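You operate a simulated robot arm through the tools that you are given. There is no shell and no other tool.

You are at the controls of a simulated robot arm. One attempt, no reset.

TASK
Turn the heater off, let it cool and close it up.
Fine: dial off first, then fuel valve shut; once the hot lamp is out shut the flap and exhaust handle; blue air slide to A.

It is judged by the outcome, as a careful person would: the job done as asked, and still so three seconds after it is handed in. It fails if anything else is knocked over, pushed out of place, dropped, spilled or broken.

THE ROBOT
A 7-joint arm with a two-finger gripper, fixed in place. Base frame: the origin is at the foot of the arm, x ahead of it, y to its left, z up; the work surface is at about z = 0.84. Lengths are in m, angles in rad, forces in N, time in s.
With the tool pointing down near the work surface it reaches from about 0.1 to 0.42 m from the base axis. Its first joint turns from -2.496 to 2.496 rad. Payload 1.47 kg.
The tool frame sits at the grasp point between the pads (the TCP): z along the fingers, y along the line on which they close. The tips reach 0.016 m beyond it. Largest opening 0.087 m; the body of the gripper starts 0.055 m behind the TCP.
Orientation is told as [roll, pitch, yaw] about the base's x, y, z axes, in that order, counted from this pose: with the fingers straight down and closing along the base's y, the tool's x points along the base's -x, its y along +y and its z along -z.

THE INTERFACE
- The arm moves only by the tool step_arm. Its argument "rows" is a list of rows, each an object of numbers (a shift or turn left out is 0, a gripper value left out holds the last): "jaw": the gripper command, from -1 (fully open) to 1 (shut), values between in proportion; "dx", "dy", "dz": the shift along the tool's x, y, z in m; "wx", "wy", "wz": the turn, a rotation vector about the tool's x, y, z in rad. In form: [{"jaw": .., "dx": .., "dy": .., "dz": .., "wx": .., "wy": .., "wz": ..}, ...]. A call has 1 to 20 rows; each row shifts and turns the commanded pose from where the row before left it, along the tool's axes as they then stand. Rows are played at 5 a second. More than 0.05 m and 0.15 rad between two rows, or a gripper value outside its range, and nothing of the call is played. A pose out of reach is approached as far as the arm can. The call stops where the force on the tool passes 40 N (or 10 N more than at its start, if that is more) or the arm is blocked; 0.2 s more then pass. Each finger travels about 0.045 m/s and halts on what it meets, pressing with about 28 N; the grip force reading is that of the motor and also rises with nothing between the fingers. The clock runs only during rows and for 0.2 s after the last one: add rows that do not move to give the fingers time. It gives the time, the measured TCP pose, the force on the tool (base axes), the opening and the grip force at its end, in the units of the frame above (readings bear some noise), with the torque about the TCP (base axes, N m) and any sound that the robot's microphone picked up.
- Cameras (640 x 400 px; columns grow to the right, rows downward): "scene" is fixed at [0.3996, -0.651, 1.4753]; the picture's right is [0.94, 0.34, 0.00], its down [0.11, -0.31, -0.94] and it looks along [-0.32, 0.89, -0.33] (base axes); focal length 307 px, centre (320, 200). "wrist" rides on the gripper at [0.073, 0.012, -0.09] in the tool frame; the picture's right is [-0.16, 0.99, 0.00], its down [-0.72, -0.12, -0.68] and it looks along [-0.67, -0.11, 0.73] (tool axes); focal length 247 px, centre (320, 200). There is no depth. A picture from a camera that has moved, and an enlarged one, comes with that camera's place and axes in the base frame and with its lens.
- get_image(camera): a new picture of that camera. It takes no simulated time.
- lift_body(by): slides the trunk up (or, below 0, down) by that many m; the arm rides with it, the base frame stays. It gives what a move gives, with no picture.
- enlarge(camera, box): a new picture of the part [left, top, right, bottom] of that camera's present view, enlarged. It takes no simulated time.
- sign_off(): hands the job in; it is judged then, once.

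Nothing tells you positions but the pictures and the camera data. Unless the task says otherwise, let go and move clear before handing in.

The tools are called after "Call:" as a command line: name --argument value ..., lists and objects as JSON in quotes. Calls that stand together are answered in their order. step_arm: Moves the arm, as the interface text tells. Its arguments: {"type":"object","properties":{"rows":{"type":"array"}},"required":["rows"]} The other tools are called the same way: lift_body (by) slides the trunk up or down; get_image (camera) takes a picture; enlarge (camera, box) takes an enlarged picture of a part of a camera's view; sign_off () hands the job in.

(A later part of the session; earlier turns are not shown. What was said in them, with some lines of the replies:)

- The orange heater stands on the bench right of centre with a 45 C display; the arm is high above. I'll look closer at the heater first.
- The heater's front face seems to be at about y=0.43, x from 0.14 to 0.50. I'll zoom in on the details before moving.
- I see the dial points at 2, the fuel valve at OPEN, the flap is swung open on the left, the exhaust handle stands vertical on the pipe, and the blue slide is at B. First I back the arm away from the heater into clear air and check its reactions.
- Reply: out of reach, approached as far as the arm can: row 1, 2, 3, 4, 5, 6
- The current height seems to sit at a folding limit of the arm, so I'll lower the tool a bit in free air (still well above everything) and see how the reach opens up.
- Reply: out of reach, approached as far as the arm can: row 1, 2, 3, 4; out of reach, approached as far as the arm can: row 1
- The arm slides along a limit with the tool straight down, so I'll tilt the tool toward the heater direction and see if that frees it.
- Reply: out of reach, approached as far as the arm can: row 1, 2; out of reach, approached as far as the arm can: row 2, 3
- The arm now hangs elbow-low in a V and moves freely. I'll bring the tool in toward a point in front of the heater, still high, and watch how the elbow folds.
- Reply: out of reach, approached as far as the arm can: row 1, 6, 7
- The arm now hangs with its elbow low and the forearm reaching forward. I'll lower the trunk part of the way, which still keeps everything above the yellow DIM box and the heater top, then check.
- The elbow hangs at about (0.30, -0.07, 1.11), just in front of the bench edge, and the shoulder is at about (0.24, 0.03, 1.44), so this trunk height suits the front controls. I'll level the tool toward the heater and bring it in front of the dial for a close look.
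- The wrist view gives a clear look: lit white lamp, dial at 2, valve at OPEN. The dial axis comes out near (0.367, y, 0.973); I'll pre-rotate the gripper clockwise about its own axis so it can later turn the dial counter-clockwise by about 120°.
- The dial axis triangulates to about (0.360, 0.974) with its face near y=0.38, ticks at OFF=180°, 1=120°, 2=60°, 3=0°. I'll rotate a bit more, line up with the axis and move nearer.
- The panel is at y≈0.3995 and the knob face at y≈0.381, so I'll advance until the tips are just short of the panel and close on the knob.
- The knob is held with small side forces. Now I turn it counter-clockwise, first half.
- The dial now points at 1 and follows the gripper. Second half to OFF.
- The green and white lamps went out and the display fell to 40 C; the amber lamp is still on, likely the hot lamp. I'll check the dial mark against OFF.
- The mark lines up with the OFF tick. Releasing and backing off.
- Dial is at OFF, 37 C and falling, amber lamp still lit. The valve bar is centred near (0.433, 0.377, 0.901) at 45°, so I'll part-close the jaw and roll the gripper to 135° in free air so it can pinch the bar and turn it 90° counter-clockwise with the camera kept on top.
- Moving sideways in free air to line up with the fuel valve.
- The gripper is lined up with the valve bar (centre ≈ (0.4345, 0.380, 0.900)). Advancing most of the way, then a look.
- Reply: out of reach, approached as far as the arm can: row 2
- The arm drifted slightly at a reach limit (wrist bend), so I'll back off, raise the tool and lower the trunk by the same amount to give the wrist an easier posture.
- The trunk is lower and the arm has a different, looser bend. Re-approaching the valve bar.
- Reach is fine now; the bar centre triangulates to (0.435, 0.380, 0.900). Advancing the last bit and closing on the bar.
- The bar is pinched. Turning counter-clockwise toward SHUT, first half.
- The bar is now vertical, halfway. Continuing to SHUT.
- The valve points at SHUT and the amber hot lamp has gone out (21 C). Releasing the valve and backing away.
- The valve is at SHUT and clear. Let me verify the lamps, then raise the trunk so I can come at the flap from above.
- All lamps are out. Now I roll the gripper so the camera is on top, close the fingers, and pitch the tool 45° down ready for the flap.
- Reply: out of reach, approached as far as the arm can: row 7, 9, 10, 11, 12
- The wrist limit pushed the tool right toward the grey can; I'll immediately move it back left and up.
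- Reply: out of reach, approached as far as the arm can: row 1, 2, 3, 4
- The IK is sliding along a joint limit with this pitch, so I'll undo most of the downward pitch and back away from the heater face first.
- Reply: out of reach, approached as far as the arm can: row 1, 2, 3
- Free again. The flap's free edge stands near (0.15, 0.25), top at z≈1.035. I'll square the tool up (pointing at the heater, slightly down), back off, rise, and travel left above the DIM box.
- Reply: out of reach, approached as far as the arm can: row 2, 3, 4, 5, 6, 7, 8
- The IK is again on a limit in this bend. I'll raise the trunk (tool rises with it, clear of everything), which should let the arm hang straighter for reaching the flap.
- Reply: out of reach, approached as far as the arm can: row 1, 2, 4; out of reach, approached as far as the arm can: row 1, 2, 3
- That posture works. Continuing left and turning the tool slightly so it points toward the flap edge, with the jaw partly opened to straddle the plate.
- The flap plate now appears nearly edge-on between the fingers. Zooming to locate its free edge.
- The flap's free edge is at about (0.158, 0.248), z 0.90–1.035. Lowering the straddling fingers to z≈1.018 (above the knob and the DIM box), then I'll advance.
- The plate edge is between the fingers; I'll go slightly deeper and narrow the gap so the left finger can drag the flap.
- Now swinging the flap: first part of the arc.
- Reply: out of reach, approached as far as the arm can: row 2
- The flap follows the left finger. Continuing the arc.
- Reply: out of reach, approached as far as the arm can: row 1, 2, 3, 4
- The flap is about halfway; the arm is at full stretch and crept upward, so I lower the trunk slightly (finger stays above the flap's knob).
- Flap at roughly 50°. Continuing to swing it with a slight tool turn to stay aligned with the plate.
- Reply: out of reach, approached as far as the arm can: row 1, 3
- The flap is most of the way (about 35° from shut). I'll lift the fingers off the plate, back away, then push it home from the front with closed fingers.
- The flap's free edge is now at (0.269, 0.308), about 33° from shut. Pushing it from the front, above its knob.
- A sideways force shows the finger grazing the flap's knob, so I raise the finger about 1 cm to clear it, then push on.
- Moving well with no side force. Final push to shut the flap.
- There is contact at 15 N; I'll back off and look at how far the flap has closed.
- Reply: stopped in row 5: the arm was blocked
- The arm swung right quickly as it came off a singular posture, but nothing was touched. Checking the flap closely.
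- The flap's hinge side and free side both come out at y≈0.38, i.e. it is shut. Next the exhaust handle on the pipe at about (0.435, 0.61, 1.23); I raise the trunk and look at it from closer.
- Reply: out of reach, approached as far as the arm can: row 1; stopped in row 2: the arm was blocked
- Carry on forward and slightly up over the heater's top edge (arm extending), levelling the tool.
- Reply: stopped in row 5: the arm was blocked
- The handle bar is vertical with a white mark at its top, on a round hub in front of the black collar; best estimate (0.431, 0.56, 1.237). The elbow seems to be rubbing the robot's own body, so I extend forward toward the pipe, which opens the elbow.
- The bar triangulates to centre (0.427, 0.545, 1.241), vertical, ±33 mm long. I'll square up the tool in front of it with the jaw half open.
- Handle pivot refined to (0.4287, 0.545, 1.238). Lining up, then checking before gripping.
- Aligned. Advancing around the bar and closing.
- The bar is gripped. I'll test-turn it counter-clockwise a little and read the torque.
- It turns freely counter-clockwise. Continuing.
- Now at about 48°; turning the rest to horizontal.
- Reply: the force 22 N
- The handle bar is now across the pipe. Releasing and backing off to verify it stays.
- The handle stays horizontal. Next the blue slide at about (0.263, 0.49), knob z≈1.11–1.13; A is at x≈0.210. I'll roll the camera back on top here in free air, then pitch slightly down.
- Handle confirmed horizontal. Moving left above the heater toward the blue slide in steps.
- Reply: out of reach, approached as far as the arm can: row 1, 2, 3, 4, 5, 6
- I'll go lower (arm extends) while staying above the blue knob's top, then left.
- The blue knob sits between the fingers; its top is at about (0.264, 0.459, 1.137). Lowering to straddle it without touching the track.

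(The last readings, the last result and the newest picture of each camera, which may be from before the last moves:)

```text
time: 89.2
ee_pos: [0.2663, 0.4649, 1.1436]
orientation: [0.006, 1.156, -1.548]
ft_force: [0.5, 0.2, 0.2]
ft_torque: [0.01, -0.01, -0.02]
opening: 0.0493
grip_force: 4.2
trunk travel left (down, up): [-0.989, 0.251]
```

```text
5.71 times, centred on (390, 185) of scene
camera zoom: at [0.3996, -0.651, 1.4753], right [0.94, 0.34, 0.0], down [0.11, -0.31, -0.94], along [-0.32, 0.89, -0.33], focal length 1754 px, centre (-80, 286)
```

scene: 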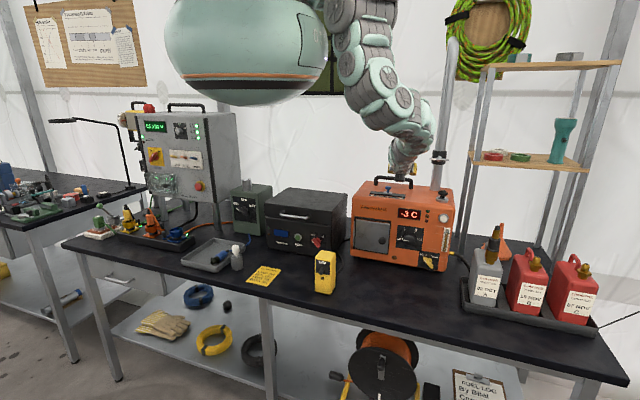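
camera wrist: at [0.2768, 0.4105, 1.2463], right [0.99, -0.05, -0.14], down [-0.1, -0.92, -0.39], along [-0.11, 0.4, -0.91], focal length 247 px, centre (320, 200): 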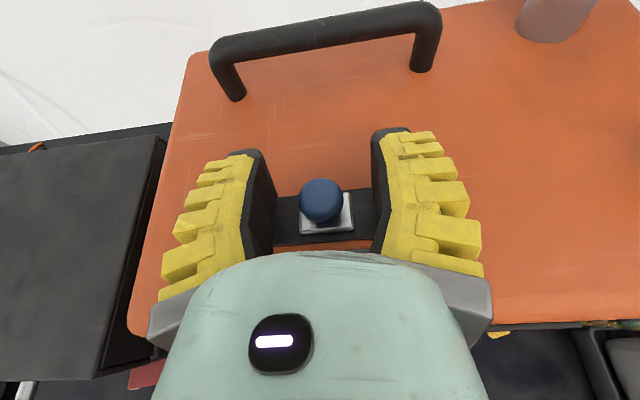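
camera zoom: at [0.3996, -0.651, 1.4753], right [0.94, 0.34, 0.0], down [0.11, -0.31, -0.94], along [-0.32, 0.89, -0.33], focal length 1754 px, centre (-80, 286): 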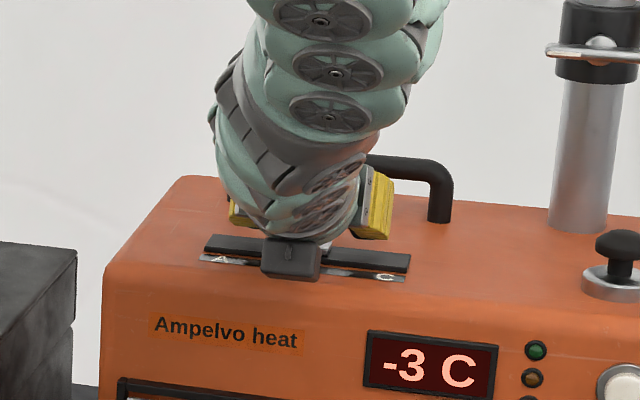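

There is a small block under the hand that gets close to the heater's front edge at this pitch, so I'll lift a little and pitch the tool further down before lowering on the knob.

Call:
step_arm --rows '[{"dx": 0.0183, "dz": -0.0081}, {"wy": -0.1}, {"wy": -0.1}, {"wy": -0.1}, {}]'

Call:
get_image --camera "wrist"

Call:
enlarge --camera "scene" --box '[340, 150, 440, 220]'

```text
time: 90.4
ee_pos: [0.2657, 0.4647, 1.1622]
orientation: [0.004, 1.103, -1.553]
ft_force: [-0.4, 0.1, 0.8]
ft_torque: [0.0, 0.03, -0.04]
opening: 0.049
grip_force: 4.1
out of reach, approached as far as the arm can: row 2, 3, 4
trunk travel left (down, up): [-0.989, 0.251]
```

```text
taken
camera wrist: at [0.277, 0.416, 1.2689], right [0.99, -0.06, -0.14], down [-0.1, -0.93, -0.34], along [-0.11, 0.35, -0.93], focal length 247 px, centre (320, 200)
```

wrist: 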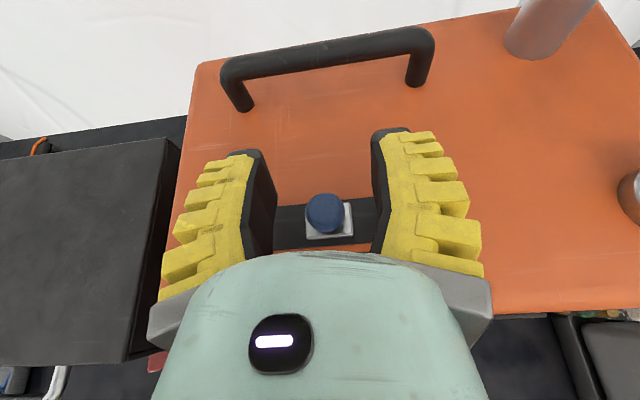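

```text
5.71 times, centred on (390, 185) of scene
camera zoom: at [0.3996, -0.651, 1.4753], right [0.94, 0.34, 0.0], down [0.11, -0.31, -0.94], along [-0.32, 0.89, -0.33], focal length 1754 px, centre (-80, 286)
```

zoom: 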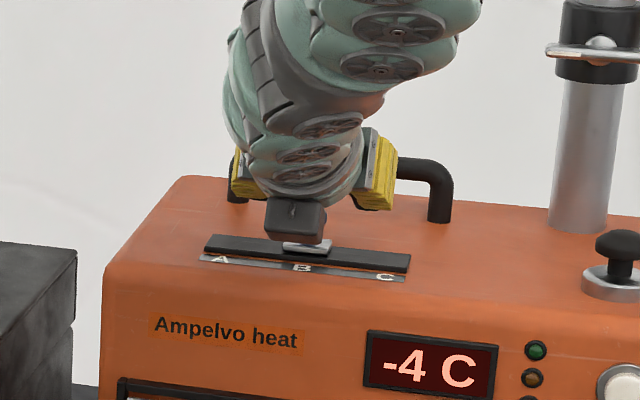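

Pitch is limited here, so instead I shift back about 1 cm (the block then hangs in front of the heater's face) and lower gently beside the knob.

Call:
step_arm --rows '[{"dx": -0.0125, "dy": -0.001, "dz": 0.0009}, {"dx": -0.0125, "dy": -0.001, "dz": 0.0009}, {}]'

Call:
get_image --camera "wrist"

Call:
enlarge --camera "scene" --box '[340, 150, 440, 220]'

```text
time: 91.2
ee_pos: [0.2634, 0.4554, 1.1405]
orientation: [0.006, 1.105, -1.552]
ft_force: [0.3, 0.5, -0.8]
ft_torque: [0.02, 0.01, 0.03]
opening: 0.0491
grip_force: 3.8
trunk travel left (down, up): [-0.989, 0.251]
```

```text
taken
camera wrist: at [0.2745, 0.4061, 1.2463], right [0.99, -0.06, -0.14], down [-0.1, -0.93, -0.34], along [-0.11, 0.35, -0.93], focal length 247 px, centre (320, 200)
```

wrist: 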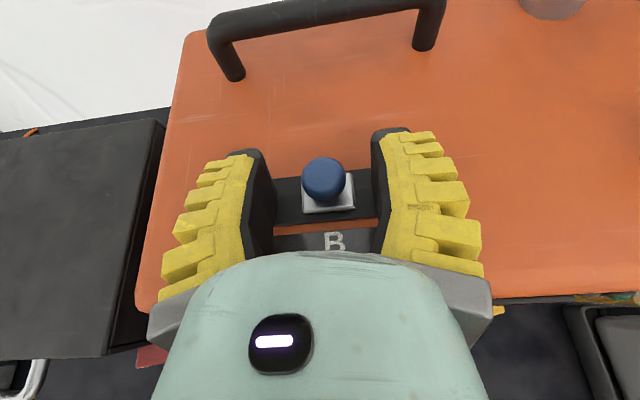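

```text
5.71 times, centred on (390, 185) of scene
camera zoom: at [0.3996, -0.651, 1.4753], right [0.94, 0.34, 0.0], down [0.11, -0.31, -0.94], along [-0.32, 0.89, -0.33], focal length 1754 px, centre (-80, 286)
```

zoom: 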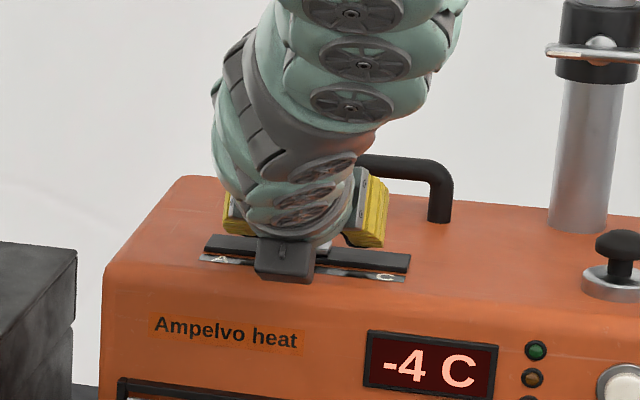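

The fingers straddle the blue knob at the right height (knob top ≈1.138, finger tips ≈1.118). Gripping the knob lightly by closing.

Call:
step_arm --rows '[{"jaw": 1}, {}, {}, {}]'

Call:
get_image --camera "wrist"

```text
time: 92.2
ee_pos: [0.2636, 0.454, 1.1393]
orientation: [0.002, 1.103, -1.555]
ft_force: [0.5, 1.7, -8.7]
ft_torque: [0.1, -0.01, -0.01]
opening: 0.0142
grip_force: 30.2
trunk travel left (down, up): [-0.989, 0.251]
```

```text
taken
camera wrist: at [0.2745, 0.4057, 1.2455], right [0.99, -0.06, -0.14], down [-0.1, -0.94, -0.34], along [-0.11, 0.35, -0.93], focal length 247 px, centre (320, 200)
```

wrist: 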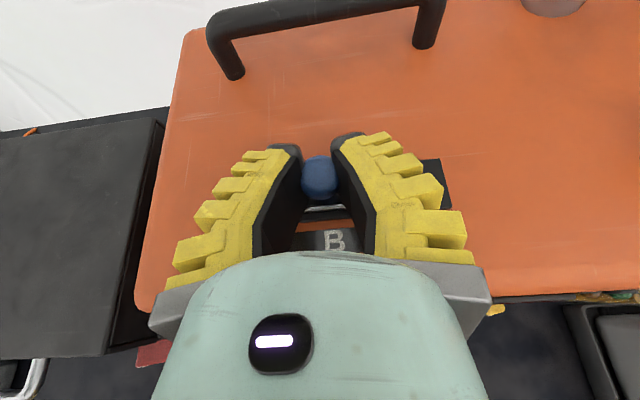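

Knob held. Sliding it left to A in small steps.

Call:
step_arm --rows '[{"dy": -0.013}, {"dy": -0.013}, {"dy": -0.013}, {"dy": -0.012}, {}]'

Call:
get_image --camera "wrist"

Call:
enlarge --camera "scene" --box '[340, 150, 440, 220]'

```text
time: 93.4
ee_pos: [0.2196, 0.4546, 1.1395]
orientation: [0.024, 1.107, -1.543]
ft_force: [21.2, 2.5, -7.2]
ft_torque: [0.35, 0.2, 0.17]
opening: 0.0136
grip_force: 30.2
trunk travel left (down, up): [-0.989, 0.251]
```

```text
taken
camera wrist: at [0.2293, 0.4053, 1.2454], right [0.99, -0.07, -0.13], down [-0.11, -0.93, -0.34], along [-0.1, 0.35, -0.93], focal length 247 px, centre (320, 200)
```

wrist: 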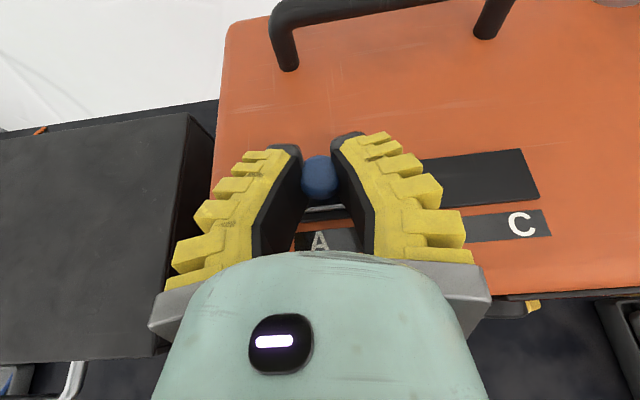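

```text
5.71 times, centred on (390, 185) of scene
camera zoom: at [0.3996, -0.651, 1.4753], right [0.94, 0.34, 0.0], down [0.11, -0.31, -0.94], along [-0.32, 0.89, -0.33], focal length 1754 px, centre (-80, 286)
```

zoom: 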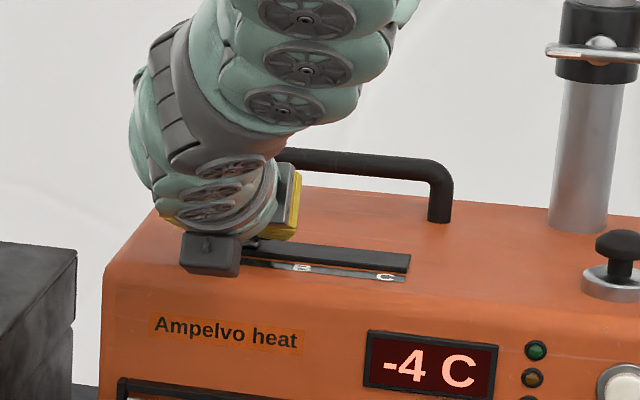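

The slide resists at x≈0.2196 with 21 N, close to the A label. I'll nudge slightly more to see whether that is the end stop.

Call:
step_arm --rows '[{"dy": -0.002}, {"dy": -0.002}, {}]'

Call:
enlarge --camera "wrist" --box '[220, 120, 440, 260]'

```text
time: 94.1
ee_pos: [0.2199, 0.4555, 1.1406]
orientation: [0.033, 1.107, -1.546]
ft_force: [7.4, 0.3, 0.8]
ft_torque: [0.28, 0.07, 0.21]
opening: 0.0132
grip_force: 30.1
trunk travel left (down, up): [-0.989, 0.251]
stopped in row 3: the force on the tool passed its limit at 41 N (the readings are from after the stop); the commanded pose is now the measured one
```

```text
2.86 times, centred on (330, 190) of wrist
camera zoom: at [0.2284, 0.4054, 1.2454], right [0.99, -0.08, -0.13], down [-0.12, -0.93, -0.34], along [-0.09, 0.35, -0.93], focal length 706 px, centre (291, 229)
```

zoom: 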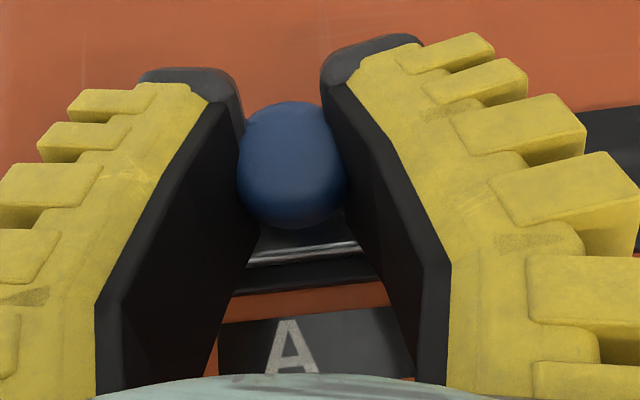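

It's a firm end stop, with the knob at the A end. Releasing and lifting to verify.

Call:
step_arm --rows '[{"jaw": 0.0}, {}, {}, {}, {"dx": 0.0178, "dz": -0.009}, {"dx": 0.0178, "dz": -0.009}, {}]'

Call:
get_image --camera "wrist"

Call:
enlarge --camera "scene" --box '[340, 150, 440, 220]'

```text
time: 95.7
ee_pos: [0.2164, 0.4613, 1.1671]
orientation: [0.025, 1.109, -1.55]
ft_force: [0.2, -0.5, -0.1]
ft_torque: [-0.02, -0.01, 0.02]
opening: 0.049
grip_force: 4.6
out of reach, approached as far as the arm can: row 6
trunk travel left (down, up): [-0.989, 0.251]
```

```text
taken
camera wrist: at [0.2249, 0.412, 1.2735], right [0.99, -0.07, -0.13], down [-0.11, -0.93, -0.34], along [-0.1, 0.36, -0.93], focal length 247 px, centre (320, 200)
```

wrist: 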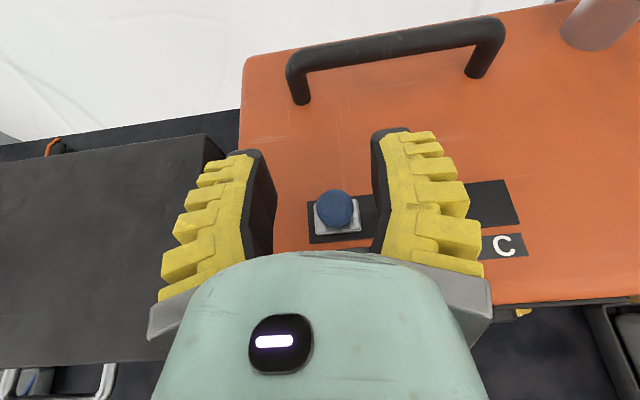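

```text
5.71 times, centred on (390, 185) of scene
camera zoom: at [0.3996, -0.651, 1.4753], right [0.94, 0.34, 0.0], down [0.11, -0.31, -0.94], along [-0.32, 0.89, -0.33], focal length 1754 px, centre (-80, 286)
```

zoom: 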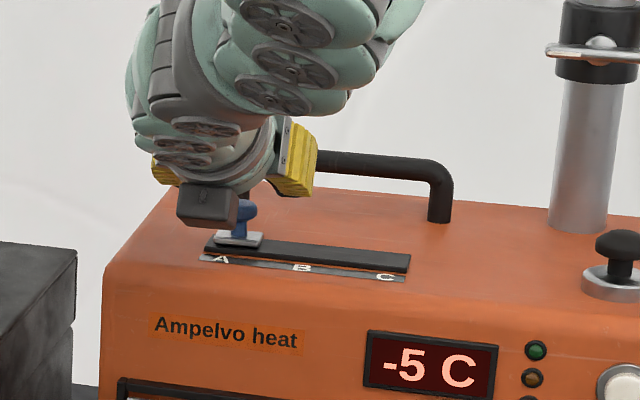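

Call:
enlarge --camera "scene" --box '[360, 175, 420, 215]'

Call:
enlarge --camera "wrist" --box '[270, 160, 400, 260]'

```text
10.00 times, centred on (390, 195) of scene
camera zoom: at [0.3996, -0.651, 1.4753], right [0.94, 0.34, 0.0], down [0.11, -0.31, -0.94], along [-0.32, 0.89, -0.33], focal length 3070 px, centre (-380, 250)
```

zoom: 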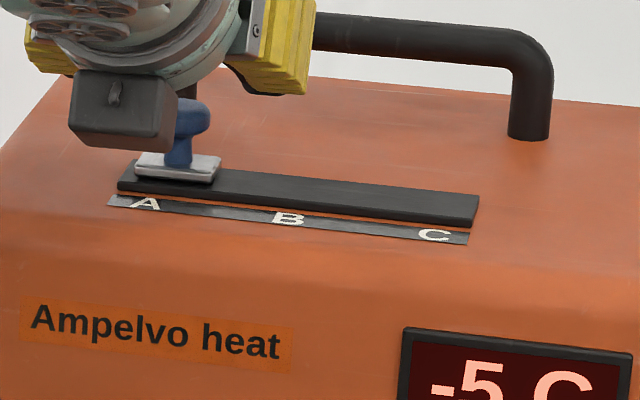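

```text
4.00 times, centred on (335, 210) of wrist
camera zoom: at [0.2249, 0.412, 1.2735], right [0.99, -0.07, -0.13], down [-0.11, -0.93, -0.34], along [-0.1, 0.36, -0.93], focal length 988 px, centre (260, 160)
```

zoom: 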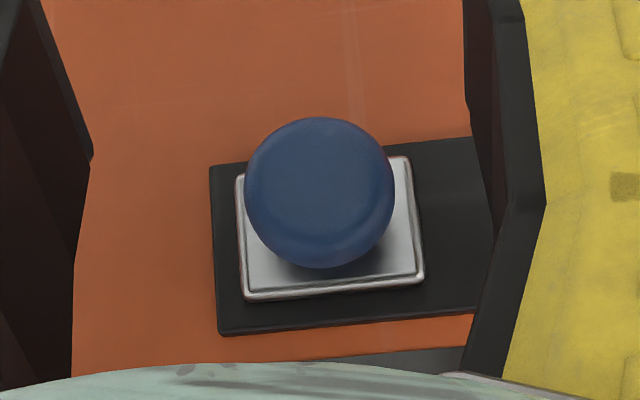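

The slide's travel stop coincides with the A end (plate moved ~45 mm and stopped firmly). Now I lift straight up with the trunk and then check everything.

Call:
lift_body --by 0.1

Call:
get_image --camera "scene"

Call:
enlarge --camera "scene" --box '[345, 145, 465, 275]'

Call:
enlarge --camera "scene" --box '[350, 205, 400, 255]'

Call:
get_image --camera "wrist"

```text
time: 97.0
ee_pos: [0.2159, 0.4602, 1.2682]
orientation: [0.022, 1.106, -1.551]
ft_force: [0.4, -1.1, 0.0]
ft_torque: [0.01, 0.0, 0.01]
opening: 0.0492
grip_force: 3.8
trunk travel left (down, up): [-1.089, 0.151]
```

```text
taken
```

scene: 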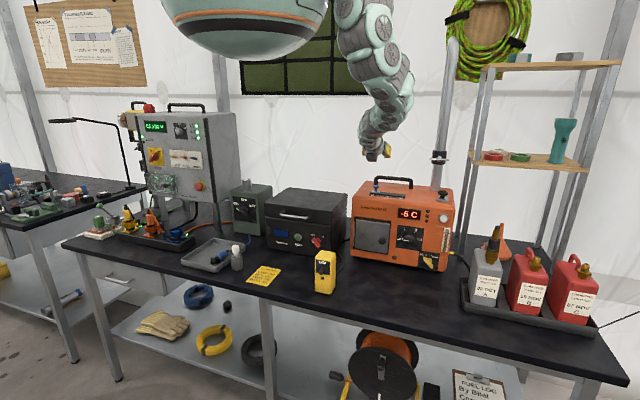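

```text
3.08 times, centred on (405, 210) of scene
camera zoom: at [0.3996, -0.651, 1.4753], right [0.94, 0.34, 0.0], down [0.11, -0.31, -0.94], along [-0.32, 0.89, -0.33], focal length 945 px, centre (58, 169)
```

zoom: 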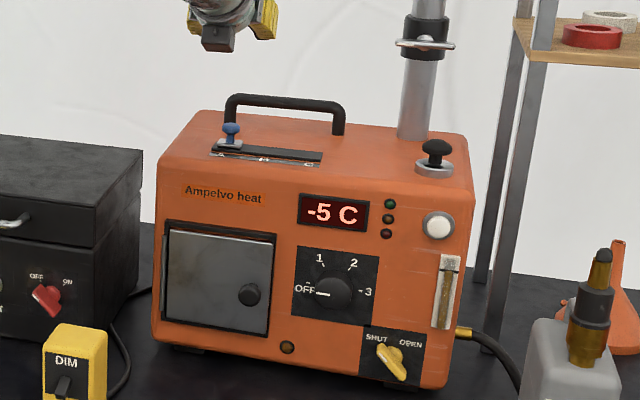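

```text
8.00 times, centred on (375, 230) of scene
camera zoom: at [0.3996, -0.651, 1.4753], right [0.94, 0.34, 0.0], down [0.11, -0.31, -0.94], along [-0.32, 0.89, -0.33], focal length 2456 px, centre (-120, -40)
```

zoom: 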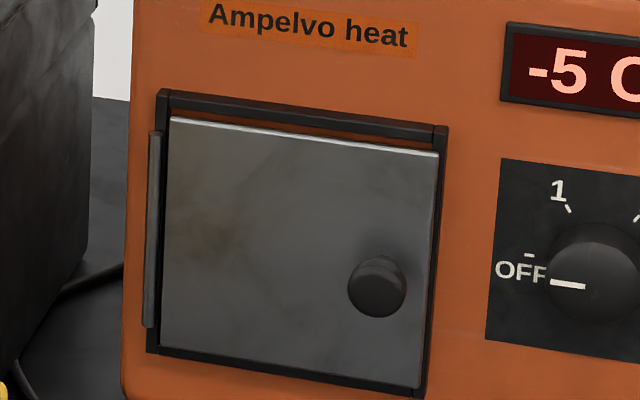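

```text
taken
camera wrist: at [0.2246, 0.4119, 1.3733], right [0.99, -0.07, -0.13], down [-0.11, -0.93, -0.34], along [-0.1, 0.36, -0.93], focal length 247 px, centre (320, 200)
```

wrist: 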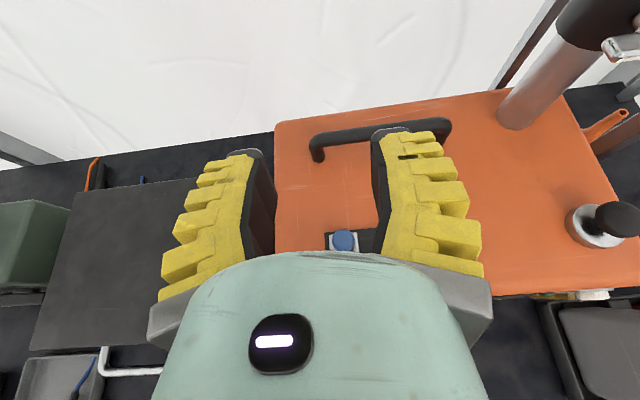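

All checks look right: dial at OFF, valve at SHUT, lamps dark, flap parallel and seated in its frame, exhaust handle across the pipe, blue slide at its A end, and nothing else moved. I'll raise the arm further clear and take a last look.

Call:
lift_body --by 0.1

Call:
get_image --camera "scene"

Call:
enlarge --camera "scene" --box '[345, 145, 465, 275]'

Call:
enlarge --camera "scene" --box '[360, 170, 420, 210]'

Call:
enlarge --camera "scene" --box '[390, 230, 450, 275]'

```text
time: 98.3
ee_pos: [0.214, 0.4616, 1.3672]
orientation: [0.021, 1.106, -1.553]
ft_force: [0.7, 0.2, -0.2]
ft_torque: [-0.05, -0.01, -0.01]
opening: 0.0491
grip_force: 4.1
trunk travel left (down, up): [-1.189, 0.051]
```

```text
taken
```

scene: 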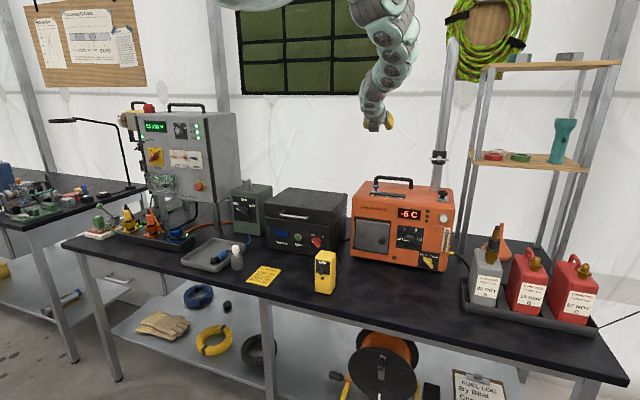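

```text
3.08 times, centred on (405, 210) of scene
camera zoom: at [0.3996, -0.651, 1.4753], right [0.94, 0.34, 0.0], down [0.11, -0.31, -0.94], along [-0.32, 0.89, -0.33], focal length 945 px, centre (58, 169)
```

zoom: 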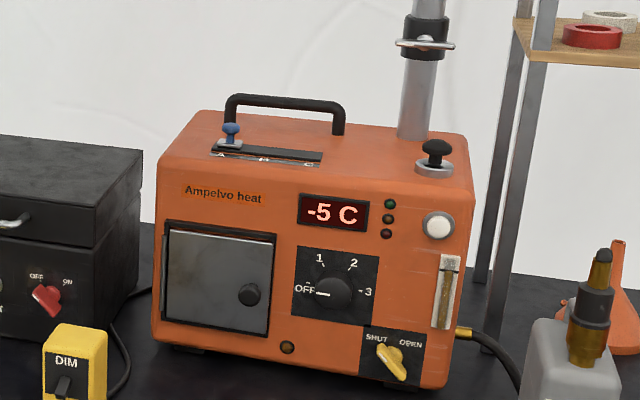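

```text
10.00 times, centred on (390, 190) of scene
camera zoom: at [0.3996, -0.651, 1.4753], right [0.94, 0.34, 0.0], down [0.11, -0.31, -0.94], along [-0.32, 0.89, -0.33], focal length 3070 px, centre (-380, 300)
```

zoom: 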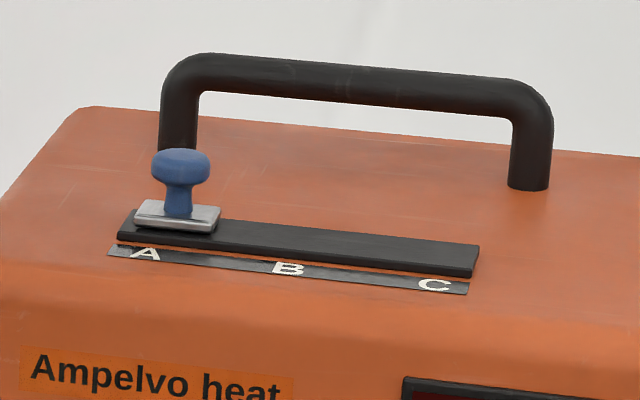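

```text
8.89 times, centred on (420, 252) of scene
camera zoom: at [0.3996, -0.651, 1.4753], right [0.94, 0.34, 0.0], down [0.11, -0.31, -0.94], along [-0.32, 0.89, -0.33], focal length 2729 px, centre (-569, -267)
```

zoom: 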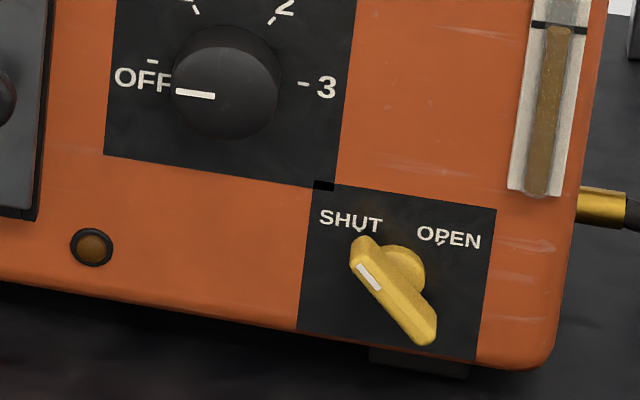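

The final views confirm the work: dial OFF, fuel valve SHUT, hot lamp out, flap shut, exhaust handle across the pipe and blue slide on its A stop. The gripper is open and well clear, so I hand the job in.

Call:
sign_off

```text
The job is handed in.
```

The heater is off, cooled and closed up, and I've handed the job in. In the last pictures nothing else on the bench had been moved or knocked over.

1. **Dial:** it went to OFF first. The green and white lamps went out and the display started falling.
2. **Fuel valve:** turned to SHUT after the dial.
3. **Hot lamp:** I took the amber lamp to be the hot lamp, since none of the lamps is labelled. It went out at about 21 C, before I touched the flap.
4. **Flap:** shut and square in its frame.
5. **Exhaust handle:** turned a quarter turn so it lies across the pipe. It has no markings, so I took "across" as shut. It turned freely that way and stayed there.
6. **Blue slide:** moved left from B until it stopped. The stop comes about 8 mm short of the centre of the A label. It did not move at 41 N, so I took that as its A position.

The gripper is open and raised well clear of the heater.
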